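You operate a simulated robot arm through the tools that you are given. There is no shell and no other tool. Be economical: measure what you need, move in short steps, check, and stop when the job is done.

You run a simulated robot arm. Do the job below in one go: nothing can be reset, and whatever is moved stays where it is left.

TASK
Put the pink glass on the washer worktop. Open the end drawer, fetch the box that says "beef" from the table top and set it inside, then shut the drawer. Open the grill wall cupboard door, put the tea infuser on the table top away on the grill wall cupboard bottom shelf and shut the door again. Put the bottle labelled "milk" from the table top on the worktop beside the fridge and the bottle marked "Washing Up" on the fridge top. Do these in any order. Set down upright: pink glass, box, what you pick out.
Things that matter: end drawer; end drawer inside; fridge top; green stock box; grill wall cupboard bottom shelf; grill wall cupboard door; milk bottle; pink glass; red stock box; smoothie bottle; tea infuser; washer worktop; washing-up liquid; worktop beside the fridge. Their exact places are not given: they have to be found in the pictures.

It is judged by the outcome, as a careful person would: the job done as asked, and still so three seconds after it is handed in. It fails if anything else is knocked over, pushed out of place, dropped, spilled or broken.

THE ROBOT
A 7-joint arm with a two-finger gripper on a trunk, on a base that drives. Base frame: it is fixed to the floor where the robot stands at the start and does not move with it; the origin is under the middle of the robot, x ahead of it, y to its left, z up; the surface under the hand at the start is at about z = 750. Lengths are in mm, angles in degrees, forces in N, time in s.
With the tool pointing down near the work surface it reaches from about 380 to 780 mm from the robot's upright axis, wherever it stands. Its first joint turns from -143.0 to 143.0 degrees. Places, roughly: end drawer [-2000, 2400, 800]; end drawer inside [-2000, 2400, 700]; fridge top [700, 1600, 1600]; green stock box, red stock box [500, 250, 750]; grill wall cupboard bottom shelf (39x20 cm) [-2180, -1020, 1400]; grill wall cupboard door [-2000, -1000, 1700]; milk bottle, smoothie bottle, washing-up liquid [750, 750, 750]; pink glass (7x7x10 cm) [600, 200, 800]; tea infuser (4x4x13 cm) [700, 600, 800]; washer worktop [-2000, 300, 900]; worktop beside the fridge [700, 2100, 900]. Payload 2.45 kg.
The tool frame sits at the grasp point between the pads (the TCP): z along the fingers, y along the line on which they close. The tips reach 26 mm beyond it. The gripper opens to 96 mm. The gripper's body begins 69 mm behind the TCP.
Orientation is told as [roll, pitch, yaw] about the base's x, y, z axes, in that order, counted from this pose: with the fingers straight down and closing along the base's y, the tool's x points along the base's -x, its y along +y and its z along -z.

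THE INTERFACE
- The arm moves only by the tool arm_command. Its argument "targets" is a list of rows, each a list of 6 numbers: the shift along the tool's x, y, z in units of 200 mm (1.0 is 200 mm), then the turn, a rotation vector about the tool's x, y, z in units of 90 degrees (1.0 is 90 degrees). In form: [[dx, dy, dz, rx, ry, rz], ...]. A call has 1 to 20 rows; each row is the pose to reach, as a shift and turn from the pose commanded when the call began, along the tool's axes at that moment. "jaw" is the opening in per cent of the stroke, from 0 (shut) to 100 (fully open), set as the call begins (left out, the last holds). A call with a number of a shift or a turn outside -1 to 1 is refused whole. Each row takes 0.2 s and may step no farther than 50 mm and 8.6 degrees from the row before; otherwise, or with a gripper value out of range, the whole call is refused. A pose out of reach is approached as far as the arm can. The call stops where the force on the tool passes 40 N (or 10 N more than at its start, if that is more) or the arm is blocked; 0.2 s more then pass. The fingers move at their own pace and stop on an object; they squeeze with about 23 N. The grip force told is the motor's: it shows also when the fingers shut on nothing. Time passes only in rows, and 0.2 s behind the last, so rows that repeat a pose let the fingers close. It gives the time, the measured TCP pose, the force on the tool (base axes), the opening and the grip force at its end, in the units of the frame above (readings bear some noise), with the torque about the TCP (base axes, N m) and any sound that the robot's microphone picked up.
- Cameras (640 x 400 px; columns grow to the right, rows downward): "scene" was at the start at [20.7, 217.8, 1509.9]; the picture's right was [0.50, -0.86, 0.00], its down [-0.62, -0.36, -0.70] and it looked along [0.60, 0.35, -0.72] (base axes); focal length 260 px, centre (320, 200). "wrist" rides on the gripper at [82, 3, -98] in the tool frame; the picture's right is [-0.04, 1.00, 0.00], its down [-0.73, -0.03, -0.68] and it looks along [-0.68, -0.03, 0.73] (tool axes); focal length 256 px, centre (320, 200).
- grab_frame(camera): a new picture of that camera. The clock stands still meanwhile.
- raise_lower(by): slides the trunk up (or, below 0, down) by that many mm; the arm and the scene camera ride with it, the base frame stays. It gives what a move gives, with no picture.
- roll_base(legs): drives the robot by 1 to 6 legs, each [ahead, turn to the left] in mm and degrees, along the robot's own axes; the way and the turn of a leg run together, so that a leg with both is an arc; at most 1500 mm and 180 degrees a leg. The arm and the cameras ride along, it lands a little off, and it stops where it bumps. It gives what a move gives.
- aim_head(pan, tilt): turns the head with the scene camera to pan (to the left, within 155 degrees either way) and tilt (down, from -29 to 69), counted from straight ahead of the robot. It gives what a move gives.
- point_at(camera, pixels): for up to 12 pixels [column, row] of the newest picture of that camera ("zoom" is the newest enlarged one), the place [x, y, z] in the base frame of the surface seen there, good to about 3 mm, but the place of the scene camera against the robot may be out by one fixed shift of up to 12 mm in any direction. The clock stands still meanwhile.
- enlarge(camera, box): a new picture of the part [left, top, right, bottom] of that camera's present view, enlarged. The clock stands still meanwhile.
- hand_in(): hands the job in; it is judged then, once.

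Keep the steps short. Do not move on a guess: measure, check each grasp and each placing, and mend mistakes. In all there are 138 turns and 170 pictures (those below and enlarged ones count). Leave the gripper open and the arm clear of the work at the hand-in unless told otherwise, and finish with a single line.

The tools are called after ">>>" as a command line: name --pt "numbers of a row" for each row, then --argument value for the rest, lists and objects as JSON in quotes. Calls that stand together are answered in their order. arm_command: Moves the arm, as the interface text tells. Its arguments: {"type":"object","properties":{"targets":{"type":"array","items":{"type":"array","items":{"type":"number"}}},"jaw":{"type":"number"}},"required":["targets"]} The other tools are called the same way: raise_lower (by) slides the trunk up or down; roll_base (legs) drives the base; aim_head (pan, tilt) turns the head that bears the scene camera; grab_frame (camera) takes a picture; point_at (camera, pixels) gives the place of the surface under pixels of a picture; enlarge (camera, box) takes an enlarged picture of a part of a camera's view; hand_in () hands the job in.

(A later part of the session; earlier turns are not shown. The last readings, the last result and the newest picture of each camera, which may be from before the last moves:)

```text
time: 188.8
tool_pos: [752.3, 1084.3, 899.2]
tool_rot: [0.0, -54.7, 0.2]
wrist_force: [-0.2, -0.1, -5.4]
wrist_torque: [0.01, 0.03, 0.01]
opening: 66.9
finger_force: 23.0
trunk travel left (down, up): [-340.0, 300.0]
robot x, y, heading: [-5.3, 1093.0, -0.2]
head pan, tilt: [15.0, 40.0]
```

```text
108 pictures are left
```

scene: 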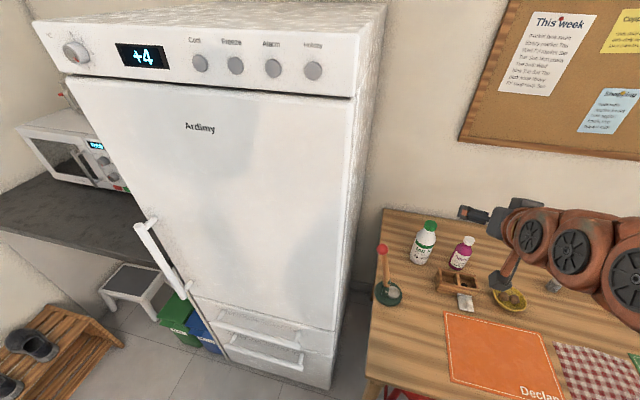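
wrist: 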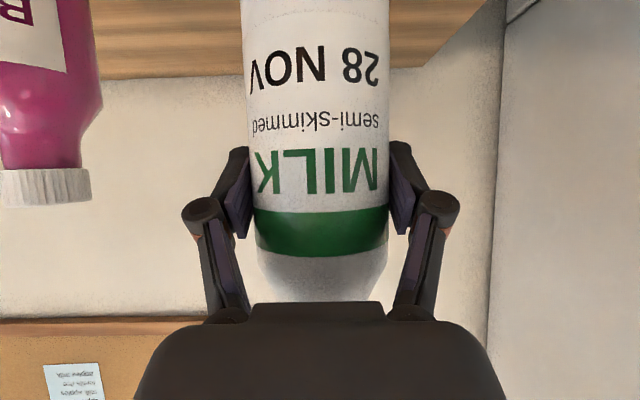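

Held (weight ≈5 N). I raise the trunk 240, retract the arm, and go along to the worktop beside the fridge.

>>> raise_lower --by 240

>>> arm_command --pt "0.115 0 -0.163 0 0 0" --pt "0.23 0 -0.327 0 0 0" --pt "0.346 0 -0.49 0 0 0" --pt "0.461 0 -0.653 0 0 0" --pt "0.577 0 -0.817 0 0 0" --pt "0.69 0 -0.97 0 0 0"

>>> roll_base --legs '[[-80, 0], [0, 90], [1000, 0], [0, -90]]'

>>> aim_head --pan 0 --tilt 35

>>> grab_frame --camera "scene"

```text
time: 191.3
tool_pos: [752.0, 1083.3, 1140.8]
tool_rot: [-0.1, -54.8, 0.2]
wrist_force: [0.2, -0.1, -5.4]
wrist_torque: [0.0, 0.06, -0.01]
opening: 66.8
finger_force: 23.6
trunk travel left (down, up): [-580.0, 60.0]
robot x, y, heading: [-7.7, 1091.5, -0.5]
head pan, tilt: [15.0, 40.0]
```

```text
time: 192.7
tool_pos: [515.2, 1083.2, 1140.1]
tool_rot: [-0.1, -54.8, 0.1]
wrist_force: [0.3, -0.5, -6.6]
wrist_torque: [-0.04, 0.03, 0.0]
opening: 67.4
finger_force: 22.9
trunk travel left (down, up): [-580.0, 60.0]
robot x, y, heading: [-7.2, 1091.4, -0.3]
head pan, tilt: [15.0, 40.0]
```

```text
time: 206.2
tool_pos: [436.5, 2088.2, 1139.3]
tool_rot: [-0.1, -54.9, 0.8]
wrist_force: [-0.3, 0.1, -6.8]
wrist_torque: [0.03, -0.02, -0.02]
opening: 66.2
finger_force: 23.5
trunk travel left (down, up): [-580.0, 60.0]
robot x, y, heading: [-84.4, 2092.0, 0.2]
head pan, tilt: [15.0, 40.0]
```

```text
time: 206.9
tool_pos: [436.6, 2088.7, 1139.6]
tool_rot: [-0.1, -54.7, 0.8]
wrist_force: [0.0, 0.7, -6.2]
wrist_torque: [0.0, -0.02, 0.02]
opening: 66.5
finger_force: 23.0
trunk travel left (down, up): [-580.0, 60.0]
robot x, y, heading: [-81.4, 2091.9, 0.3]
head pan, tilt: [0.0, 35.0]
```

```text
107 pictures are left
```

scene: 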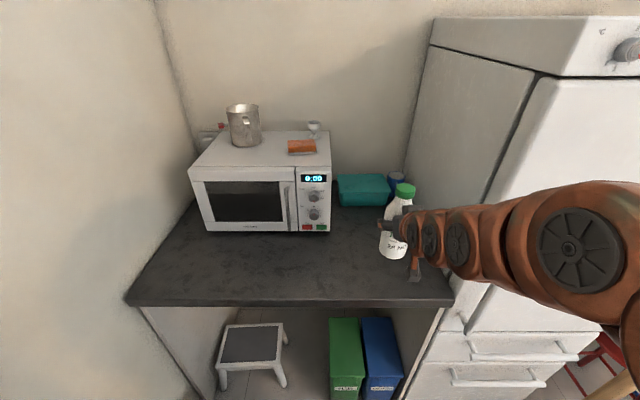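

Free space lies right of and in front of the microwave. I measure.

>>> point_at --camera "scene" --pixels '[[300, 303], [265, 234], [330, 225], [340, 260], [370, 270], [355, 206], [445, 275], [360, 235]]'

>>> grab_frame --camera "wrist"

```text
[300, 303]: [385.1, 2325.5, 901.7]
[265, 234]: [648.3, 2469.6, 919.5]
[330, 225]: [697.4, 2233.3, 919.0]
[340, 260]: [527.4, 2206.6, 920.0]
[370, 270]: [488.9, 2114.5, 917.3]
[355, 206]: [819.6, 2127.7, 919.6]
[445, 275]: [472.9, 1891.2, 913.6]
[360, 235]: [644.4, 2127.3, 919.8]
```

```text
106 pictures are left
```

wrist: 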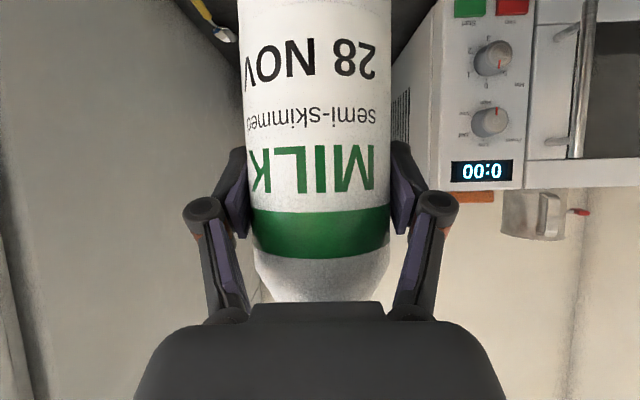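

I check the yellow thing at (218,25) near the fridge side and clear surface near the target.

>>> point_at --camera "wrist" --pixels '[[220, 32], [205, 10], [225, 20], [410, 10], [232, 60]]'

>>> arm_command --pt "-0.115 0 0.163 0 0 0" --pt "-0.23 0 0.327 0 0 0" --pt "-0.346 0 0.49 0 0 0"

>>> raise_lower --by -110

>>> grab_frame --camera "wrist"

>>> grab_frame --camera "scene"

```text
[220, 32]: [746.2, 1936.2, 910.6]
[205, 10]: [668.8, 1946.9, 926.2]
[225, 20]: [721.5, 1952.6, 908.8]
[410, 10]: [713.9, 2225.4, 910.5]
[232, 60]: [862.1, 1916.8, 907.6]
```

```text
time: 207.7
tool_pos: [556.9, 2090.3, 1140.1]
tool_rot: [-0.1, -54.6, 0.8]
wrist_force: [-0.8, 0.7, -5.0]
wrist_torque: [0.01, 0.04, -0.02]
opening: 66.3
finger_force: 22.9
trunk travel left (down, up): [-580.0, 60.0]
robot x, y, heading: [-81.6, 2089.9, 0.4]
head pan, tilt: [0.0, 35.0]
```

```text
time: 209.2
tool_pos: [557.3, 2091.1, 1029.9]
tool_rot: [-0.1, -54.8, 0.8]
wrist_force: [0.6, -0.1, -5.0]
wrist_torque: [-0.01, -0.02, -0.01]
opening: 66.4
finger_force: 23.1
trunk travel left (down, up): [-470.0, 170.0]
robot x, y, heading: [-88.7, 2088.5, 0.4]
head pan, tilt: [0.0, 35.0]
```

```text
105 pictures are left
```

wrist: 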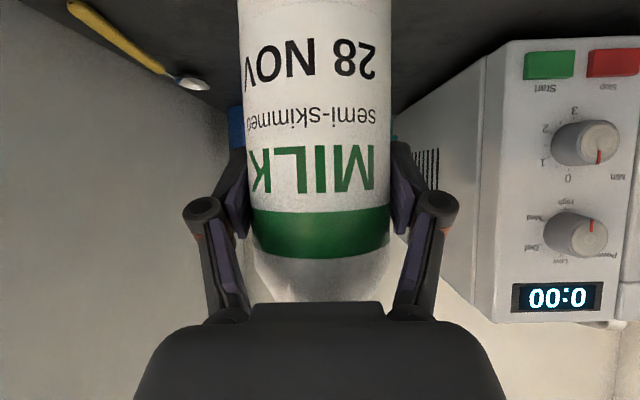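

```text
104 pictures are left
```

scene: 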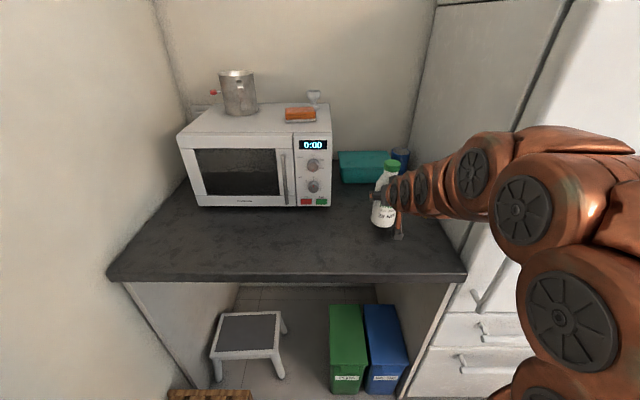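

Clear. I lower 24 mm with the trunk, then feel for contact with the arm.

>>> raise_lower --by -23

>>> arm_command --pt "0.006 0 0.004 0 0 0" --pt "0.012 0 0.009 0 0 0" --pt "0.018 0 0.013 0 0 0" --pt "0.022 0 0.016 0 0 0"

```text
time: 209.8
tool_pos: [557.0, 2090.2, 1006.1]
tool_rot: [0.0, -54.8, 0.8]
wrist_force: [-0.1, 0.4, -6.3]
wrist_torque: [-0.04, 0.0, 0.0]
opening: 66.2
finger_force: 23.5
trunk travel left (down, up): [-447.0, 193.0]
robot x, y, heading: [-84.3, 2090.5, 0.4]
head pan, tilt: [0.0, 35.0]
```

```text
time: 210.8
tool_pos: [557.5, 2090.5, 1001.9]
tool_rot: [-0.2, -54.8, 0.8]
wrist_force: [1.2, 0.0, -1.6]
wrist_torque: [-0.05, 0.03, 0.03]
opening: 66.3
finger_force: 23.3
trunk travel left (down, up): [-447.0, 193.0]
robot x, y, heading: [-85.6, 2089.6, 0.3]
head pan, tilt: [0.0, 35.0]
```

Contact begins (weight is taken up). One more millimetre, then I open and withdraw straight back.

>>> arm_command --pt "0.003 0 0.002 0 0 0" --pt "0.004 0 0.003 0 0 0"

>>> arm_command --pt "0 0 0 0 0 0" --pt "0 0 0 0 0 0" --pt "0 0 0 0 0 0" --pt "0.03 0 -0.05 0 0 0" --pt "0.115 0 -0.163 0 0 0" --pt "0.23 0 -0.327 0 0 0" --pt "0.346 0 -0.49 0 0 0" --jaw 100

>>> grab_frame --camera "wrist"

```text
time: 211.4
tool_pos: [556.3, 2090.5, 1002.7]
tool_rot: [-0.1, -55.0, 0.9]
wrist_force: [-1.1, 0.2, 9.8]
wrist_torque: [-0.05, 0.46, -0.01]
opening: 66.5
finger_force: 22.9
trunk travel left (down, up): [-447.0, 193.0]
robot x, y, heading: [-85.2, 2095.5, 0.6]
head pan, tilt: [0.0, 35.0]
```

```text
time: 213.0
tool_pos: [437.7, 2088.9, 1001.1]
tool_rot: [-0.2, -54.7, 0.9]
wrist_force: [0.3, -0.5, -0.3]
wrist_torque: [-0.02, 0.03, -0.02]
opening: 96.1
finger_force: 0.0
trunk travel left (down, up): [-447.0, 193.0]
robot x, y, heading: [-84.9, 2091.8, 0.0]
head pan, tilt: [0.0, 35.0]
```

```text
103 pictures are left
```

wrist: 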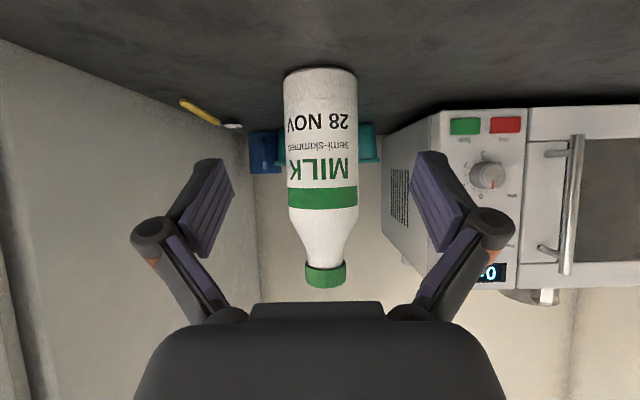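

The milk stands upright on the worktop. I raise the trunk, back off, and look at the fridge top on the way.

>>> raise_lower --by 193

>>> roll_base --legs '[[-200, 0], [0, -90]]'

>>> aim_head --pan 55 --tilt 5

>>> grab_frame --camera "scene"

```text
time: 215.2
tool_pos: [437.7, 2088.3, 1194.2]
tool_rot: [-0.1, -54.6, 0.8]
wrist_force: [0.7, -0.9, 0.0]
wrist_torque: [-0.02, -0.02, 0.01]
opening: 95.9
finger_force: 0.0
trunk travel left (down, up): [-640.0, 0.0]
robot x, y, heading: [-83.3, 2090.9, 0.2]
head pan, tilt: [0.0, 35.0]
```

```text
time: 220.6
tool_pos: [-279.0, 1568.7, 1194.6]
tool_rot: [-0.1, -54.7, -88.3]
wrist_force: [0.4, 0.1, 0.2]
wrist_torque: [0.01, -0.01, 0.02]
opening: 95.9
finger_force: 0.1
trunk travel left (down, up): [-640.0, 0.0]
robot x, y, heading: [-285.7, 2090.2, -88.8]
head pan, tilt: [0.0, 35.0]
```

```text
time: 221.8
tool_pos: [-278.7, 1569.5, 1193.5]
tool_rot: [-0.1, -54.8, -88.3]
wrist_force: [-0.1, 0.0, 0.4]
wrist_torque: [-0.02, 0.0, 0.02]
opening: 95.9
finger_force: 0.1
trunk travel left (down, up): [-640.0, 0.0]
robot x, y, heading: [-284.9, 2092.3, -88.6]
head pan, tilt: [55.0, 5.0]
```

```text
102 pictures are left
```

scene: 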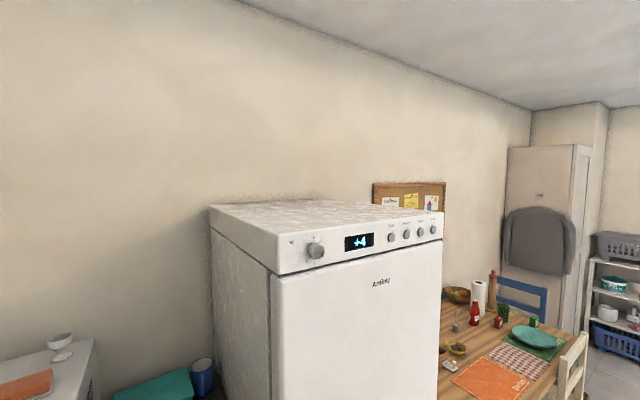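

Fridge top is bare. I measure it.

>>> point_at --camera "scene" --pixels '[[276, 238], [438, 212], [300, 215], [370, 215], [340, 212], [215, 208], [355, 228], [280, 228]]'

>>> roll_base --legs '[[1500, 0], [150, 0], [0, 89]]'

>>> aim_head --pan 0 --tilt 45

>>> grab_frame --camera "scene"

```text
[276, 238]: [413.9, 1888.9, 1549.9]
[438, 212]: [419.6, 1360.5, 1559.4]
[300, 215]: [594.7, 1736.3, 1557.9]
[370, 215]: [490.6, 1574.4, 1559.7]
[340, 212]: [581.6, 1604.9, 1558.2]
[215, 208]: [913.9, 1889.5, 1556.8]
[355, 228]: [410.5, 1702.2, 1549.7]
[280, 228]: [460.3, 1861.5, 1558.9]
```

```text
time: 234.0
tool_pos: [271.3, 444.3, 1194.3]
tool_rot: [0.0, -54.6, 1.1]
wrist_force: [-0.5, 0.7, -0.9]
wrist_torque: [-0.01, 0.02, -0.02]
opening: 96.1
finger_force: 0.0
trunk travel left (down, up): [-640.0, 0.0]
robot x, y, heading: [-250.6, 448.0, 0.2]
head pan, tilt: [55.0, 5.0]
```

```text
time: 235.2
tool_pos: [272.4, 445.0, 1193.7]
tool_rot: [-0.1, -54.7, 0.9]
wrist_force: [-0.5, 0.4, -0.4]
wrist_torque: [0.01, 0.03, 0.0]
opening: 95.9
finger_force: 0.1
trunk travel left (down, up): [-640.0, 0.0]
robot x, y, heading: [-247.6, 449.3, 0.4]
head pan, tilt: [0.0, 45.0]
```

```text
101 pictures are left
```

scene: 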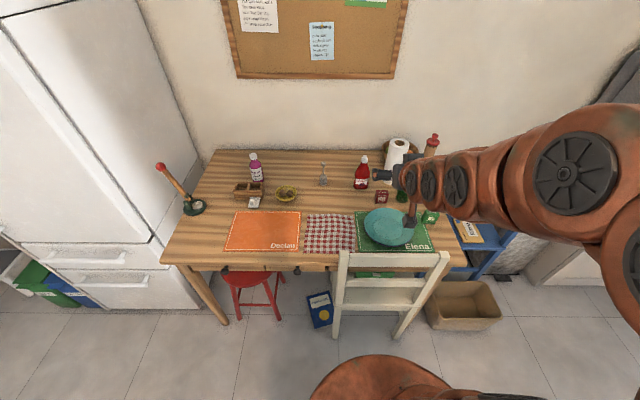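

Fridge top: z≈1549, x from 415, y 1360–1889. Now I measure the red bottle and the chair.

>>> point_at --camera "scene" --pixels '[[337, 335], [400, 335], [341, 258], [440, 258], [361, 175], [363, 158], [322, 182], [382, 197], [336, 290]]'

>>> grab_frame --camera "wrist"

```text
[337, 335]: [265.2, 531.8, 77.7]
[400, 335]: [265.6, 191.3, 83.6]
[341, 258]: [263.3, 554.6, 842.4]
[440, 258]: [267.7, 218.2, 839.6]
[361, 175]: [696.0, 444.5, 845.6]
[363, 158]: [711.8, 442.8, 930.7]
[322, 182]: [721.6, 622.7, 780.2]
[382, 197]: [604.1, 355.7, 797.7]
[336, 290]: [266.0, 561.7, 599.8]
```

```text
100 pictures are left
```

wrist: 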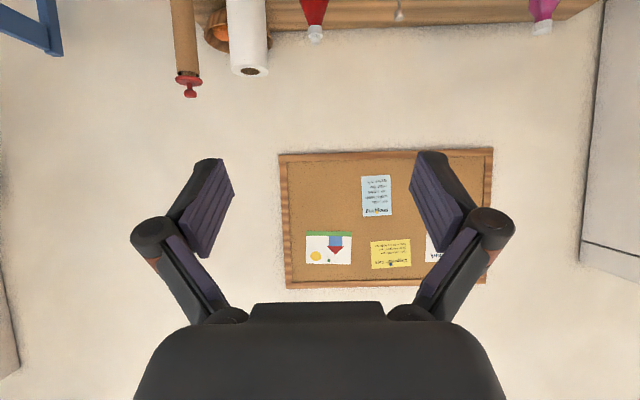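

Chair legs at x≈265, so I stop the base at x≈-50. Then I extend the arm high above the table and pitch it 10° flatter.

>>> roll_base --legs '[[198, 0]]'

>>> arm_command --pt "-0.072 0 0.102 0 -0.028 0" --pt "-0.144 0 0.204 0 -0.055 0" --pt "-0.216 0 0.306 0 -0.083 0" --pt "-0.288 0 0.408 0 -0.11 0" --pt "-0.32 0 0.453 0 -0.11 0"

>>> raise_lower --by -340

>>> grab_frame --camera "wrist"

```text
time: 236.8
tool_pos: [472.5, 445.6, 1195.0]
tool_rot: [-0.1, -54.7, 1.0]
wrist_force: [-0.7, -0.1, 0.3]
wrist_torque: [0.0, -0.01, -0.02]
opening: 96.0
finger_force: 0.0
trunk travel left (down, up): [-640.0, 0.0]
robot x, y, heading: [-46.9, 447.5, 0.4]
head pan, tilt: [0.0, 45.0]
```

```text
time: 238.0
tool_pos: [582.9, 448.7, 1193.0]
tool_rot: [-0.2, -64.5, 1.1]
wrist_force: [0.2, 0.2, -0.4]
wrist_torque: [-0.01, 0.03, 0.0]
opening: 95.9
finger_force: 0.0
trunk travel left (down, up): [-640.0, 0.0]
robot x, y, heading: [-48.4, 448.2, 0.7]
head pan, tilt: [0.0, 45.0]
```

```text
time: 241.3
tool_pos: [583.2, 448.9, 853.5]
tool_rot: [-0.2, -64.6, 1.1]
wrist_force: [0.1, 0.0, -0.9]
wrist_torque: [0.01, -0.01, -0.02]
opening: 95.9
finger_force: 0.0
trunk travel left (down, up): [-300.0, 340.0]
robot x, y, heading: [-51.3, 445.8, 0.4]
head pan, tilt: [0.0, 45.0]
```

```text
99 pictures are left
```

wrist: 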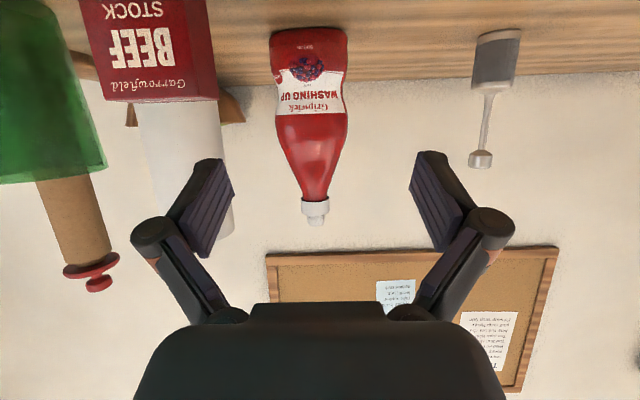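

The beef box is close to the left finger's way. I measure the bottle and the box.

>>> point_at --camera "wrist" --pixels '[[275, 60], [308, 60], [344, 60], [310, 120], [280, 118], [345, 118], [312, 170], [315, 215], [216, 95], [107, 99], [150, 100], [210, 20]]'

```text
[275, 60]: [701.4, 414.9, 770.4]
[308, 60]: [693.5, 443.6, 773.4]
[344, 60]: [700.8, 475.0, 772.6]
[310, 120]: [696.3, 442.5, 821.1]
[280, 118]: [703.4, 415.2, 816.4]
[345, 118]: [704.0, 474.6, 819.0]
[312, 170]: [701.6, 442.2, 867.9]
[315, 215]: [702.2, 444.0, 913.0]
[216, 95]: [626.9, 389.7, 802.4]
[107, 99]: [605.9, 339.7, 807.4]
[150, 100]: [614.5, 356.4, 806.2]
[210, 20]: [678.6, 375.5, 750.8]
```

Bottle axis ≈(711,444), 62 mm wide; box top 807. I narrow the jaw to 84 mm, align to y=444, and advance just above box height.

>>> arm_command --pt "0 -0.037 0 0 0 0" --pt "0 -0.037 0 0 0 0" --pt "-0.043 -0.037 0.152 0 0 0" --pt "-0.087 -0.037 0.305 0 0 0" --pt "-0.13 -0.037 0.457 0 0 0" --pt "-0.173 -0.037 0.61 0 0 0" --jaw 88

>>> grab_frame --camera "wrist"

```text
time: 242.7
tool_pos: [709.6, 442.6, 834.6]
tool_rot: [-0.2, -64.7, 1.0]
wrist_force: [0.0, -0.2, 0.8]
wrist_torque: [0.02, 0.05, -0.03]
opening: 84.7
finger_force: 0.2
trunk travel left (down, up): [-300.0, 340.0]
robot x, y, heading: [-50.7, 450.9, 0.5]
head pan, tilt: [0.0, 45.0]
```

```text
98 pictures are left
```

wrist: 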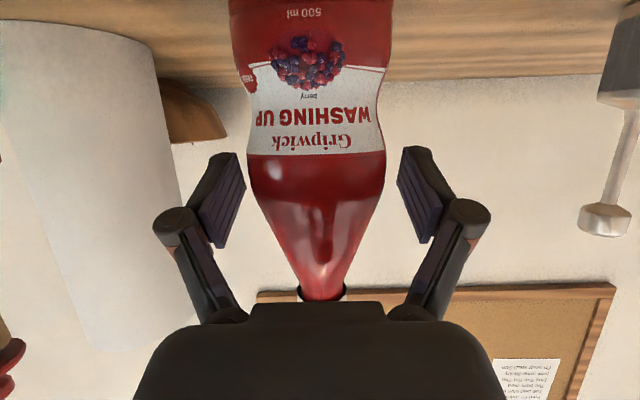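

I lower 10 mm for a better hold on the widest part, then close.

>>> arm_command --pt "0.022 0.005 0.011 0 0 0" --pt "0.045 0.005 0.021 0 0 0"

>>> arm_command --pt "0 0 0 0 0 0" --pt "0 0 0 0 0 0" --pt "0 0 0 0 0 0" --pt "0 0 0 0 0 0" --jaw 30

>>> raise_lower --by 60

>>> grab_frame --camera "wrist"

```text
time: 243.3
tool_pos: [708.1, 443.1, 823.0]
tool_rot: [-0.1, -64.4, 0.9]
wrist_force: [-0.3, -0.1, -0.8]
wrist_torque: [-0.02, 0.01, 0.02]
opening: 84.4
finger_force: 0.0
trunk travel left (down, up): [-300.0, 340.0]
robot x, y, heading: [-50.3, 447.2, 0.5]
head pan, tilt: [0.0, 45.0]
```

```text
time: 244.3
tool_pos: [708.6, 443.8, 823.2]
tool_rot: [-0.2, -64.6, 1.0]
wrist_force: [-1.4, -0.8, 2.3]
wrist_torque: [-0.04, 0.01, 0.02]
opening: 68.7
finger_force: 23.0
trunk travel left (down, up): [-300.0, 340.0]
robot x, y, heading: [-48.2, 444.8, 0.6]
head pan, tilt: [0.0, 45.0]
```

```text
time: 245.3
tool_pos: [708.4, 443.9, 884.3]
tool_rot: [-0.2, -64.6, 1.0]
wrist_force: [0.0, -0.4, -3.0]
wrist_torque: [-0.03, 0.07, 0.0]
opening: 68.4
finger_force: 23.5
trunk travel left (down, up): [-360.0, 280.0]
robot x, y, heading: [-48.8, 447.0, 0.5]
head pan, tilt: [0.0, 45.0]
```

```text
97 pictures are left
```

wrist: 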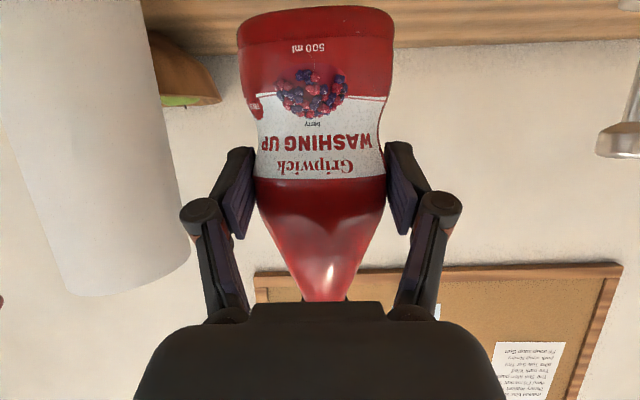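

Held. I raise the trunk fully, retract, back off and drive to stand before the fridge.

>>> raise_lower --by 280

>>> arm_command --pt "0.086 0 -0.181 0 0 0" --pt "0.172 0 -0.361 0 0 0" --pt "0.257 0 -0.542 0 0 0" --pt "0.343 0 -0.722 0 0 0" --pt "0.43 0 -0.903 0 0 0"

>>> roll_base --legs '[[-220, 0], [0, 90], [1150, 0], [0, -90.5]]'

```text
time: 248.2
tool_pos: [708.4, 444.0, 1162.3]
tool_rot: [-0.1, -64.7, 1.1]
wrist_force: [1.1, 0.0, -3.4]
wrist_torque: [0.0, 0.01, 0.01]
opening: 68.6
finger_force: 23.2
trunk travel left (down, up): [-640.0, 0.0]
robot x, y, heading: [-51.0, 449.7, 0.6]
head pan, tilt: [0.0, 45.0]
```

```text
time: 249.3
tool_pos: [541.4, 440.2, 1173.8]
tool_rot: [-0.2, -64.3, 1.1]
wrist_force: [0.0, -0.1, -3.0]
wrist_torque: [-0.03, 0.05, -0.01]
opening: 68.5
finger_force: 23.0
out of reach, approached as far as the arm can: row 5
trunk travel left (down, up): [-640.0, 0.0]
robot x, y, heading: [-49.6, 446.4, 0.5]
head pan, tilt: [0.0, 45.0]
```

```text
time: 264.2
tool_pos: [311.6, 1585.8, 1172.5]
tool_rot: [-0.2, -64.4, 0.5]
wrist_force: [-0.7, 0.4, -2.7]
wrist_torque: [-0.01, 0.02, -0.02]
opening: 68.5
finger_force: 22.8
trunk travel left (down, up): [-640.0, 0.0]
robot x, y, heading: [-282.9, 1597.1, -0.2]
head pan, tilt: [0.0, 45.0]
```

In front of the fridge. I raise the hand in stages, drawing in slightly.

>>> arm_command --pt "-0.167 0 -0.102 0 0 0" --pt "-0.334 0 -0.204 0 0 0" --pt "-0.502 0 -0.307 0 0 0" --pt "-0.669 0 -0.409 0 0 0" --pt "-0.836 0 -0.511 0 0 0"

>>> arm_command --pt "-0.15 0 -0.122 0 0 0" --pt "-0.3 0 -0.244 0 0 0" --pt "-0.45 0 -0.366 0 0 0" --pt "-0.6 0 -0.488 0 0 0" --pt "-0.75 0 -0.61 0 0 0"

```text
time: 265.4
tool_pos: [292.0, 1586.1, 1369.7]
tool_rot: [-0.1, -64.4, 0.6]
wrist_force: [1.0, -0.3, -2.9]
wrist_torque: [0.0, 0.02, 0.0]
opening: 68.2
finger_force: 22.6
trunk travel left (down, up): [-640.0, 0.0]
robot x, y, heading: [-283.0, 1596.5, -0.1]
head pan, tilt: [0.0, 45.0]
```

```text
time: 266.6
tool_pos: [246.1, 1585.6, 1556.6]
tool_rot: [-0.2, -64.3, 0.5]
wrist_force: [-0.7, 0.5, -3.2]
wrist_torque: [0.0, 0.03, -0.03]
opening: 68.5
finger_force: 22.8
trunk travel left (down, up): [-640.0, 0.0]
robot x, y, heading: [-283.8, 1598.3, -0.2]
head pan, tilt: [0.0, 45.0]
```

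Now the last 113 mm up.

>>> arm_command --pt "-0.156 0 -0.112 0 0 0" --pt "-0.311 0 -0.223 0 0 0" --pt "-0.467 0 -0.335 0 0 0"

>>> aim_head --pan -10 --tilt 10

>>> grab_frame --camera "scene"

>>> grab_frame --camera "wrist"

```text
time: 267.4
tool_pos: [224.5, 1584.8, 1670.1]
tool_rot: [-0.2, -64.4, 0.6]
wrist_force: [-0.1, -0.6, -4.2]
wrist_torque: [0.02, 0.03, -0.02]
opening: 68.4
finger_force: 23.1
trunk travel left (down, up): [-640.0, 0.0]
robot x, y, heading: [-278.9, 1597.2, -0.2]
head pan, tilt: [0.0, 45.0]
```

```text
time: 268.4
tool_pos: [225.3, 1583.6, 1669.9]
tool_rot: [-0.3, -64.3, 0.4]
wrist_force: [0.6, 0.0, -3.4]
wrist_torque: [0.02, 0.01, 0.01]
opening: 68.2
finger_force: 22.3
trunk travel left (down, up): [-640.0, 0.0]
robot x, y, heading: [-280.8, 1595.9, -0.1]
head pan, tilt: [-10.0, 10.0]
```

```text
96 pictures are left
```

scene: 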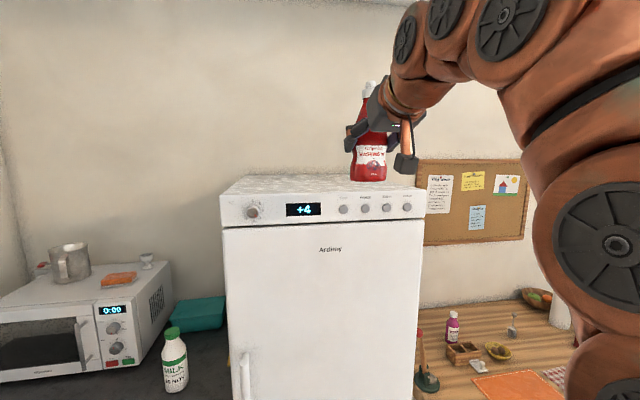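

```text
95 pictures are left
```

wrist: 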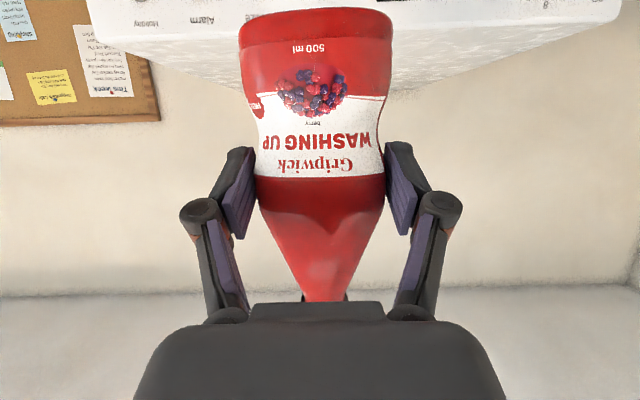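

Bottle bottom ≈1596, above the fridge top. I check the top's height with the wrist camera and drive forward 285 mm.

>>> point_at --camera "wrist" --pixels '[[210, 60], [430, 70], [480, 50], [180, 45]]'

>>> roll_base --legs '[[285, 0]]'

>>> grab_frame --camera "scene"

```text
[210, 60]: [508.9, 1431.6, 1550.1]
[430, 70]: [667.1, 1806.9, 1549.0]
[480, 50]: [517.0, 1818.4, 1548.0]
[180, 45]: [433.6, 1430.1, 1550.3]
```

```text
time: 270.4
tool_pos: [510.7, 1584.0, 1670.0]
tool_rot: [-0.1, -64.5, 0.6]
wrist_force: [-0.8, -0.3, -4.1]
wrist_torque: [0.03, 0.06, 0.03]
opening: 68.6
finger_force: 22.8
trunk travel left (down, up): [-640.0, 0.0]
robot x, y, heading: [7.7, 1591.4, -0.3]
head pan, tilt: [-10.0, 10.0]
```

```text
94 pictures are left
```

scene: 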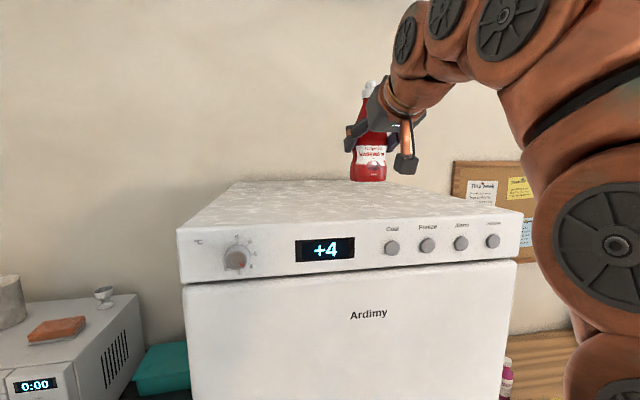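

Over the fridge top by 95 mm from the edge. I lower 42 mm by trunk, then feel down.

>>> raise_lower --by -42

>>> arm_command --pt "0.007 0 0.003 0 0 0" --pt "0.014 0 0.006 0 0 0" --pt "0.018 0 0.009 0 0 0"

```text
time: 271.2
tool_pos: [510.7, 1584.7, 1627.7]
tool_rot: [-0.1, -64.4, 0.7]
wrist_force: [-0.1, -0.8, -2.9]
wrist_torque: [0.01, 0.04, 0.0]
opening: 68.3
finger_force: 23.3
trunk travel left (down, up): [-598.0, 42.0]
robot x, y, heading: [3.7, 1593.4, 0.0]
head pan, tilt: [-10.0, 10.0]
```

```text
time: 272.0
tool_pos: [511.1, 1585.3, 1623.3]
tool_rot: [-0.2, -64.4, 0.6]
wrist_force: [0.6, 0.0, -3.0]
wrist_torque: [-0.01, 0.03, -0.05]
opening: 68.6
finger_force: 23.4
trunk travel left (down, up): [-598.0, 42.0]
robot x, y, heading: [3.5, 1593.8, 0.1]
head pan, tilt: [-10.0, 10.0]
```

>>> arm_command --pt "0.004 0 0.002 0 0 0" --pt "0.008 0 0.004 0 0 0" --pt "0.012 0 0.006 0 0 0"

```text
time: 272.8
tool_pos: [510.8, 1585.0, 1622.9]
tool_rot: [-0.2, -64.8, 0.6]
wrist_force: [6.2, 0.2, 17.7]
wrist_torque: [0.16, -0.34, -0.02]
opening: 68.1
finger_force: 23.1
trunk travel left (down, up): [-598.0, 42.0]
robot x, y, heading: [6.5, 1597.4, 0.2]
head pan, tilt: [-10.0, 10.0]
```

Contact. I relax 1 mm, open, then back away with the base.

>>> arm_command --pt "-0.004 0 -0.002 0 0 0" --pt "-0.004 0 -0.002 0 0 0" --pt "-0.004 0 -0.002 0 0 0" --pt "-0.004 0 -0.002 0 0 0" --jaw 100

>>> roll_base --legs '[[-200, 0]]'

>>> grab_frame --camera "scene"

```text
time: 273.8
tool_pos: [510.5, 1583.9, 1621.7]
tool_rot: [-0.2, -64.4, 0.5]
wrist_force: [0.1, 0.1, 0.5]
wrist_torque: [-0.06, -0.03, 0.03]
opening: 95.9
finger_force: 0.1
trunk travel left (down, up): [-598.0, 42.0]
robot x, y, heading: [7.4, 1597.4, -0.0]
head pan, tilt: [-10.0, 10.0]
```

```text
time: 275.4
tool_pos: [310.7, 1585.5, 1622.0]
tool_rot: [-0.2, -64.5, 0.6]
wrist_force: [0.8, 0.0, -0.6]
wrist_torque: [0.02, 0.04, -0.01]
opening: 95.9
finger_force: 0.0
trunk travel left (down, up): [-598.0, 42.0]
robot x, y, heading: [-197.1, 1597.1, 0.1]
head pan, tilt: [-10.0, 10.0]
```

```text
93 pictures are left
```

scene: 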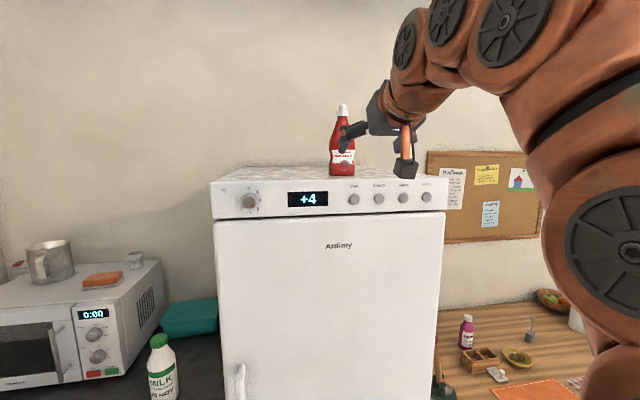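

The bottle stands on the fridge top. I back off, bring the arm down with a 45° pitch, and go to the infuser (722,622).

>>> roll_base --legs '[[-100, 0]]'

>>> arm_command --pt "0.163 0 0.1 0 0 0" --pt "0.326 0 0.2 0 0 0" --pt "0.488 0 0.3 0 0 0" --pt "0.651 0 0.4 0 0 0" --pt "0.814 0 0.5 0 0 0"

>>> arm_command --pt "0.162 0 0.078 0 0.044 0" --pt "0.324 0 0.156 0 0.087 0" --pt "0.486 0 0.234 0 0.13 0" --pt "0.648 0 0.312 0 0.174 0" --pt "0.81 0 0.39 0 0.217 0"

>>> roll_base --legs '[[0, -90], [965, 0], [0, 90]]'

```text
time: 276.6
tool_pos: [210.0, 1586.1, 1622.1]
tool_rot: [-0.2, -64.4, 0.6]
wrist_force: [0.6, 0.0, -0.7]
wrist_torque: [0.04, -0.01, -0.02]
opening: 96.1
finger_force: 0.1
trunk travel left (down, up): [-598.0, 42.0]
robot x, y, heading: [-295.0, 1597.1, -0.0]
head pan, tilt: [-10.0, 10.0]
```

```text
time: 277.8
tool_pos: [231.2, 1585.6, 1432.1]
tool_rot: [-0.1, -64.4, 0.6]
wrist_force: [-0.2, 0.3, 0.2]
wrist_torque: [0.03, 0.0, 0.01]
opening: 95.8
finger_force: 0.1
trunk travel left (down, up): [-598.0, 42.0]
robot x, y, heading: [-297.6, 1596.3, -0.0]
head pan, tilt: [-10.0, 10.0]
```

```text
time: 279.0
tool_pos: [232.0, 1586.1, 1252.6]
tool_rot: [-0.1, -44.9, 0.5]
wrist_force: [-0.5, 0.2, -0.2]
wrist_torque: [0.04, 0.01, -0.02]
opening: 95.6
finger_force: 0.0
trunk travel left (down, up): [-598.0, 42.0]
robot x, y, heading: [-297.1, 1593.1, -0.1]
head pan, tilt: [-10.0, 10.0]
```

```text
time: 291.6
tool_pos: [222.0, 622.8, 1252.5]
tool_rot: [-0.1, -45.0, -0.2]
wrist_force: [0.2, -0.4, 0.1]
wrist_torque: [0.0, -0.01, -0.02]
opening: 95.8
finger_force: 0.0
trunk travel left (down, up): [-598.0, 42.0]
robot x, y, heading: [-301.0, 638.5, -0.8]
head pan, tilt: [-10.0, 10.0]
```

Aligned with the infuser. I drive forward 255, extend, lower the trunk and look.

>>> roll_base --legs '[[255, 0.8]]'

>>> arm_command --pt "-0.1 0 0.1 0 0 0" --pt "-0.2 0 0.2 0 0 0" --pt "-0.3 0 0.3 0 0 0" --pt "-0.4 0 0.4 0 0 0"

>>> raise_lower --by -380

>>> grab_frame --camera "wrist"

```text
time: 293.5
tool_pos: [478.4, 628.1, 1252.8]
tool_rot: [-0.1, -44.9, 0.6]
wrist_force: [0.4, -0.4, 0.0]
wrist_torque: [-0.01, 0.03, -0.02]
opening: 96.1
finger_force: 0.1
trunk travel left (down, up): [-598.0, 42.0]
robot x, y, heading: [-44.5, 637.7, -0.0]
head pan, tilt: [-10.0, 10.0]
```

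```text
time: 294.5
tool_pos: [591.5, 630.4, 1252.3]
tool_rot: [-0.1, -44.9, 0.6]
wrist_force: [-0.5, 0.9, 0.8]
wrist_torque: [-0.01, -0.01, -0.03]
opening: 95.8
finger_force: 0.0
trunk travel left (down, up): [-598.0, 42.0]
robot x, y, heading: [-48.8, 639.4, 0.1]
head pan, tilt: [-10.0, 10.0]
```

```text
time: 298.1
tool_pos: [591.5, 630.1, 871.2]
tool_rot: [-0.1, -45.0, 0.6]
wrist_force: [-0.1, 0.2, -1.8]
wrist_torque: [0.0, 0.0, -0.03]
opening: 95.9
finger_force: 0.1
trunk travel left (down, up): [-218.0, 422.0]
robot x, y, heading: [-47.6, 639.9, 0.1]
head pan, tilt: [-10.0, 10.0]
```

```text
92 pictures are left
```

wrist: 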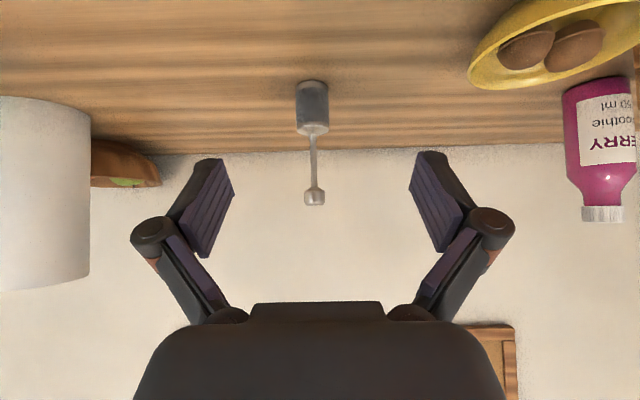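

The infuser is ahead at (312,110–200), clear of others. I measure it.

>>> point_at --camera "wrist" --pixels '[[312, 100], [300, 105], [325, 105], [312, 85], [312, 122], [314, 132], [314, 160], [315, 195], [480, 80]]'

>>> enlarge --camera "wrist" --box '[260, 60, 370, 220]'

```text
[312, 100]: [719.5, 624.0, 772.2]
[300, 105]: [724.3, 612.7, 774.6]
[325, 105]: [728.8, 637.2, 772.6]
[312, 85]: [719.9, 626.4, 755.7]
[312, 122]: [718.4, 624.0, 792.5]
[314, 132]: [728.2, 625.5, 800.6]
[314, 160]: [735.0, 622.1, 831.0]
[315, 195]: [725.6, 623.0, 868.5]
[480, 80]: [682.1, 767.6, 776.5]
```

```text
2.50 times, centred on (315, 140) of wrist
```

zoom: 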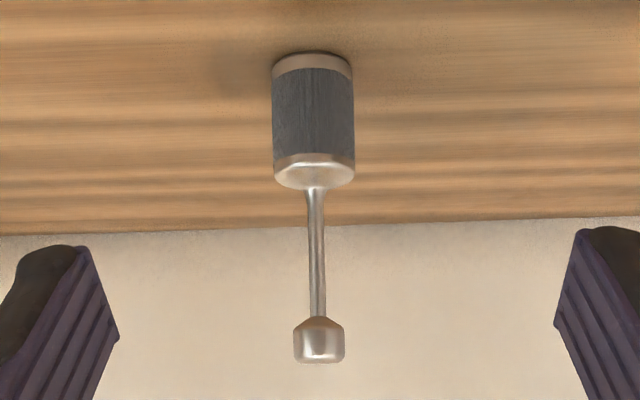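

Infuser: axis (737,625), radius ≈17, cylinder to z≈800, knob to 880. I narrow to 60 mm and advance to grip the cylinder at z≈787.

>>> arm_command --pt "-0.041 -0.033 0.162 0 0 0" --pt "-0.083 -0.033 0.323 0 0 0" --pt "-0.124 -0.033 0.485 0 0 0" --pt "-0.166 -0.033 0.646 0 0 0" --pt "-0.205 -0.033 0.8 0 0 0" --jaw 65

>>> grab_frame --camera "wrist"

```text
time: 299.3
tool_pos: [734.8, 624.7, 787.1]
tool_rot: [-0.1, -44.9, 0.6]
wrist_force: [0.2, 0.4, 0.4]
wrist_torque: [-0.03, 0.07, 0.01]
opening: 62.7
finger_force: 0.1
trunk travel left (down, up): [-218.0, 422.0]
robot x, y, heading: [-49.4, 635.9, -0.0]
head pan, tilt: [-10.0, 10.0]
```

```text
90 pictures are left
```

wrist: 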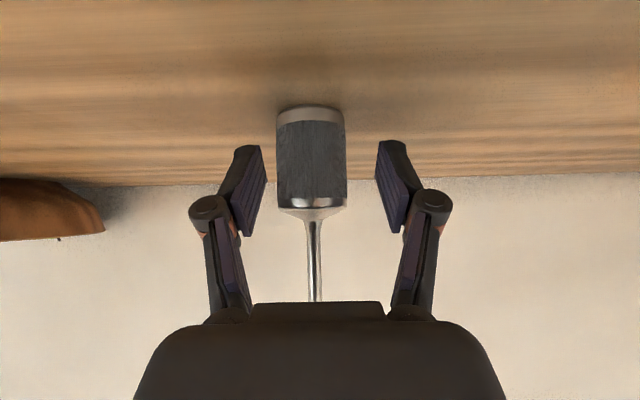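

Cylinder lies between the pads. I close and lift.

>>> arm_command --pt "0 0 0 0 0 0" --pt "0 0 0 0 0 0" --pt "0 0 0 0 0 0" --pt "0 0 0 0 0 0" --jaw 0

>>> raise_lower --by 60

>>> grab_frame --camera "wrist"

```text
time: 300.3
tool_pos: [734.0, 625.3, 786.7]
tool_rot: [-0.1, -45.0, 0.5]
wrist_force: [0.4, 0.0, 0.4]
wrist_torque: [0.0, -0.04, -0.03]
opening: 33.3
finger_force: 22.9
trunk travel left (down, up): [-218.0, 422.0]
robot x, y, heading: [-47.7, 640.0, 0.3]
head pan, tilt: [-10.0, 10.0]
```

```text
time: 301.3
tool_pos: [733.4, 624.1, 845.6]
tool_rot: [-0.1, -44.9, 0.6]
wrist_force: [0.3, -0.4, -0.4]
wrist_torque: [0.01, -0.02, -0.02]
opening: 33.3
finger_force: 22.6
trunk travel left (down, up): [-278.0, 362.0]
robot x, y, heading: [-46.9, 641.8, -0.0]
head pan, tilt: [-10.0, 10.0]
```

```text
89 pictures are left
```

wrist: 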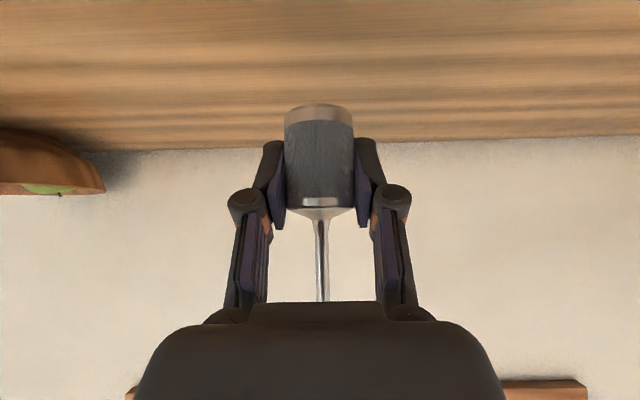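

Held (33 mm). I raise the trunk, retract, and travel backwards to the cupboard so the arm trails safely.

>>> raise_lower --by 362

>>> arm_command --pt "0.14 0 -0.14 0 0 0" --pt "0.28 0 -0.28 0 0 0" --pt "0.42 0 -0.42 0 0 0" --pt "0.56 0 -0.56 0 0 0" --pt "0.7 0 -0.7 0 0 0" --pt "0.84 0 -0.84 0 0 0"

>>> roll_base --legs '[[-220, 0], [0, 65], [-1500, 0], [-485, 0], [0, 98]]'

>>> aim_head --pan 10 --tilt 5

>>> grab_frame --camera "scene"

```text
time: 304.9
tool_pos: [735.8, 624.8, 1208.1]
tool_rot: [-0.1, -44.9, 0.6]
wrist_force: [0.3, -0.6, -1.5]
wrist_torque: [0.0, 0.02, 0.03]
opening: 33.2
finger_force: 22.4
trunk travel left (down, up): [-640.0, 0.0]
robot x, y, heading: [-44.0, 638.4, 0.2]
head pan, tilt: [-10.0, 10.0]
```

```text
time: 306.2
tool_pos: [494.7, 622.3, 1209.5]
tool_rot: [-0.1, -44.9, 0.6]
wrist_force: [0.9, -0.1, -0.8]
wrist_torque: [0.01, 0.01, -0.04]
opening: 33.4
finger_force: 22.9
trunk travel left (down, up): [-640.0, 0.0]
robot x, y, heading: [-45.7, 639.2, -0.1]
head pan, tilt: [-10.0, 10.0]
```

```text
time: 324.4
tool_pos: [-1621.8, -997.9, 1210.4]
tool_rot: [-0.1, -44.9, 164.5]
wrist_force: [-0.7, -0.9, -1.2]
wrist_torque: [0.05, 0.03, 0.01]
opening: 33.3
finger_force: 22.9
trunk travel left (down, up): [-640.0, 0.0]
robot x, y, heading: [-1106.6, -1165.3, 164.1]
head pan, tilt: [-10.0, 10.0]
```

```text
time: 325.3
tool_pos: [-1621.3, -997.1, 1207.7]
tool_rot: [-0.2, -45.0, 164.6]
wrist_force: [-0.1, -0.2, -1.0]
wrist_torque: [-0.01, -0.03, 0.02]
opening: 33.1
finger_force: 23.0
trunk travel left (down, up): [-640.0, 0.0]
robot x, y, heading: [-1102.8, -1164.2, 164.0]
head pan, tilt: [10.0, 5.0]
```

```text
88 pictures are left
```

scene: 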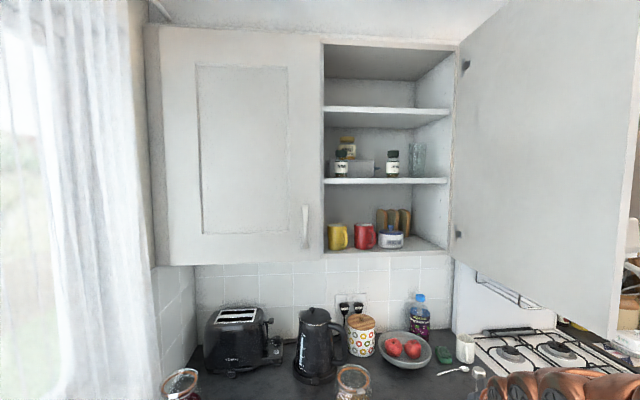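

I measure the free spot, jar and open leaf again from here.

>>> point_at --camera "scene" --pixels '[[390, 241], [403, 243], [415, 248], [430, 248], [442, 249], [418, 240], [430, 181], [615, 300], [618, 200], [400, 252]]'

>>> enlarge --camera "scene" --box '[310, 170, 470, 270]'

```text
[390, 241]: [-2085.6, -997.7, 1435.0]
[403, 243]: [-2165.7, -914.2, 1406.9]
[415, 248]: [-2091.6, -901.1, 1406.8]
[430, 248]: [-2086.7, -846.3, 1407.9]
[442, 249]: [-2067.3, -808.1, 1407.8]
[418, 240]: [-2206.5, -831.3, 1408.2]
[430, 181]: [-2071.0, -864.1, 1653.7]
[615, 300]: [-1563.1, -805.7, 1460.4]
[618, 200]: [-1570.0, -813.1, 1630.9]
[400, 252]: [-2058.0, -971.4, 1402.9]
```

```text
4.00 times, centred on (390, 220) of scene
```

zoom: 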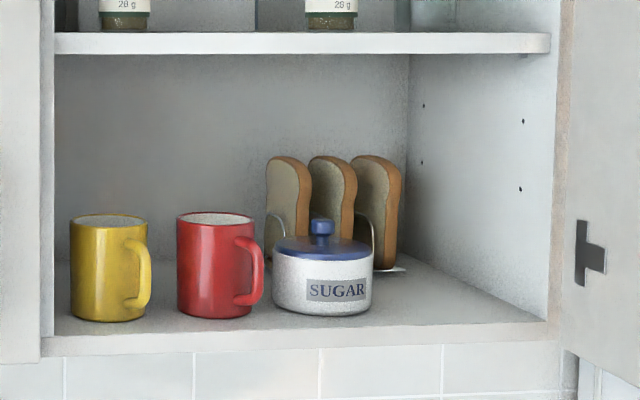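

The spot (-2097,-865) is free. I raise the hand to z≈1480, then drive straight along the present heading.

>>> arm_command --pt "-0.138 0 -0.138 0 0 0" --pt "-0.275 0 -0.275 0 0 0" --pt "-0.413 0 -0.413 0 0 0" --pt "-0.55 0 -0.55 0 0 0" --pt "-0.688 0 -0.688 0 0 0" --pt "-0.825 0 -0.825 0 0 0" --pt "-0.962 0 -0.962 0 0 0"

>>> roll_base --legs '[[325, 0]]'

>>> grab_frame --camera "wrist"

```text
time: 326.9
tool_pos: [-1621.3, -999.5, 1480.3]
tool_rot: [-0.1, -44.9, 164.5]
wrist_force: [-0.1, 0.6, -0.9]
wrist_torque: [0.0, 0.0, 0.02]
opening: 33.2
finger_force: 23.0
trunk travel left (down, up): [-640.0, 0.0]
robot x, y, heading: [-1103.3, -1163.8, 164.0]
head pan, tilt: [10.0, 5.0]
```

```text
time: 329.0
tool_pos: [-1928.9, -909.9, 1479.2]
tool_rot: [-0.1, -44.9, 164.5]
wrist_force: [0.1, 0.7, -0.3]
wrist_torque: [0.03, -0.03, -0.01]
opening: 33.4
finger_force: 22.8
trunk travel left (down, up): [-640.0, 0.0]
robot x, y, heading: [-1413.9, -1074.2, 163.8]
head pan, tilt: [10.0, 5.0]
```

```text
86 pictures are left
```

wrist: 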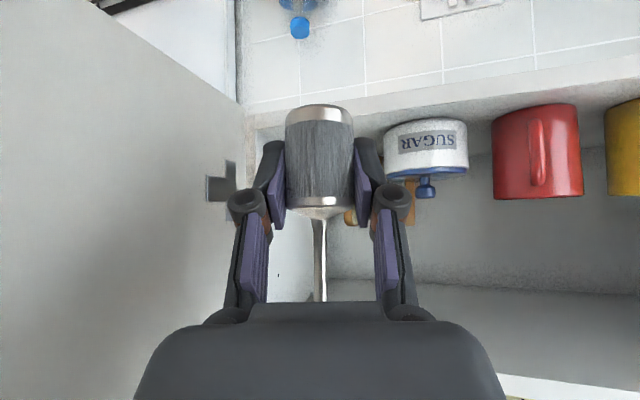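

I measure the shelf edge, jar and side panel with the wrist camera.

>>> point_at --camera "wrist" --pixels '[[430, 112], [388, 140], [425, 140], [252, 130], [375, 118], [470, 108], [218, 185], [262, 125]]'

```text
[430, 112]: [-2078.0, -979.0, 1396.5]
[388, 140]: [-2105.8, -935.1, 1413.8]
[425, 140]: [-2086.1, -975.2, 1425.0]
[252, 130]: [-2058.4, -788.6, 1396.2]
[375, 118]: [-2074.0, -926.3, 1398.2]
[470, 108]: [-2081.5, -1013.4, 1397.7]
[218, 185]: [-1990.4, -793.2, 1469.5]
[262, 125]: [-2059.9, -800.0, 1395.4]
```

Shelf z≈1397, jar edge y≈-935, panel y≈-800. I move the infuser in to (-2095,-865), 30 mm above the shelf.

>>> arm_command --pt "-0.112 0.001 0.131 0 0 0" --pt "-0.224 0.002 0.263 0 0 0" --pt "-0.335 0.003 0.394 0 0 0" --pt "-0.447 0.004 0.526 0 0 0" --pt "-0.559 0.005 0.657 0 0 0"

>>> grab_frame --camera "wrist"

>>> grab_frame --camera "scene"

```text
time: 330.2
tool_pos: [-2095.4, -864.5, 1463.1]
tool_rot: [0.0, -45.0, 164.5]
wrist_force: [1.1, -0.5, -0.7]
wrist_torque: [0.0, 0.0, 0.01]
opening: 33.3
finger_force: 22.8
trunk travel left (down, up): [-640.0, 0.0]
robot x, y, heading: [-1412.5, -1075.5, 164.0]
head pan, tilt: [10.0, 5.0]
```

```text
85 pictures are left
```

wrist: 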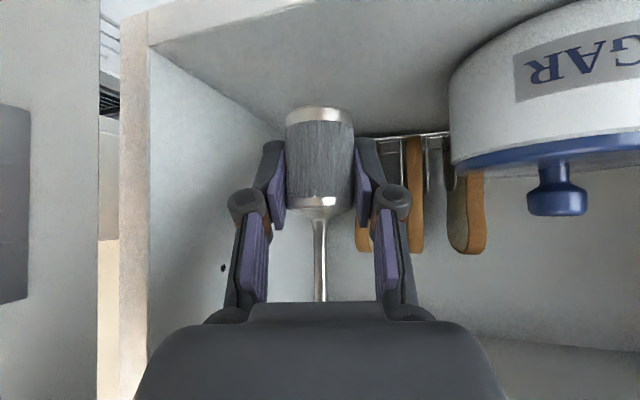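

```text
84 pictures are left
```

scene: 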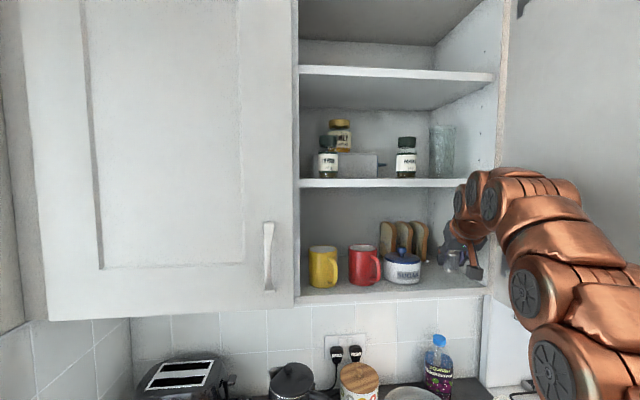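

Good clearance. I lower 23 mm, then feel for the shelf.

>>> arm_command --pt "0.03 0 0.03 0 0 0" --pt "0.06 0 0.06 0 0 0" --pt "0.085 0 0.085 0 0 0" --pt "0.092 0 0.092 0 0 0" --pt "0.097 0 0.097 0 0 0"

```text
time: 331.4
tool_pos: [-2095.0, -864.1, 1436.0]
tool_rot: [-0.2, -44.9, 164.5]
wrist_force: [0.2, 0.7, -1.1]
wrist_torque: [0.03, -0.02, 0.0]
opening: 33.4
finger_force: 23.0
trunk travel left (down, up): [-640.0, 0.0]
robot x, y, heading: [-1411.1, -1074.4, 163.9]
head pan, tilt: [10.0, 5.0]
```

>>> arm_command --pt "0.004 0 0.004 0 0 0" --pt "0.007 0 0.007 0 0 0" --pt "0.01 0 0.01 0 0 0"

```text
time: 332.2
tool_pos: [-2093.3, -864.8, 1434.7]
tool_rot: [0.0, -45.2, 164.6]
wrist_force: [-3.8, 0.2, 13.4]
wrist_torque: [0.14, 0.01, 0.0]
opening: 33.5
finger_force: 22.5
trunk travel left (down, up): [-640.0, 0.0]
robot x, y, heading: [-1408.3, -1077.2, 164.0]
head pan, tilt: [10.0, 5.0]
```

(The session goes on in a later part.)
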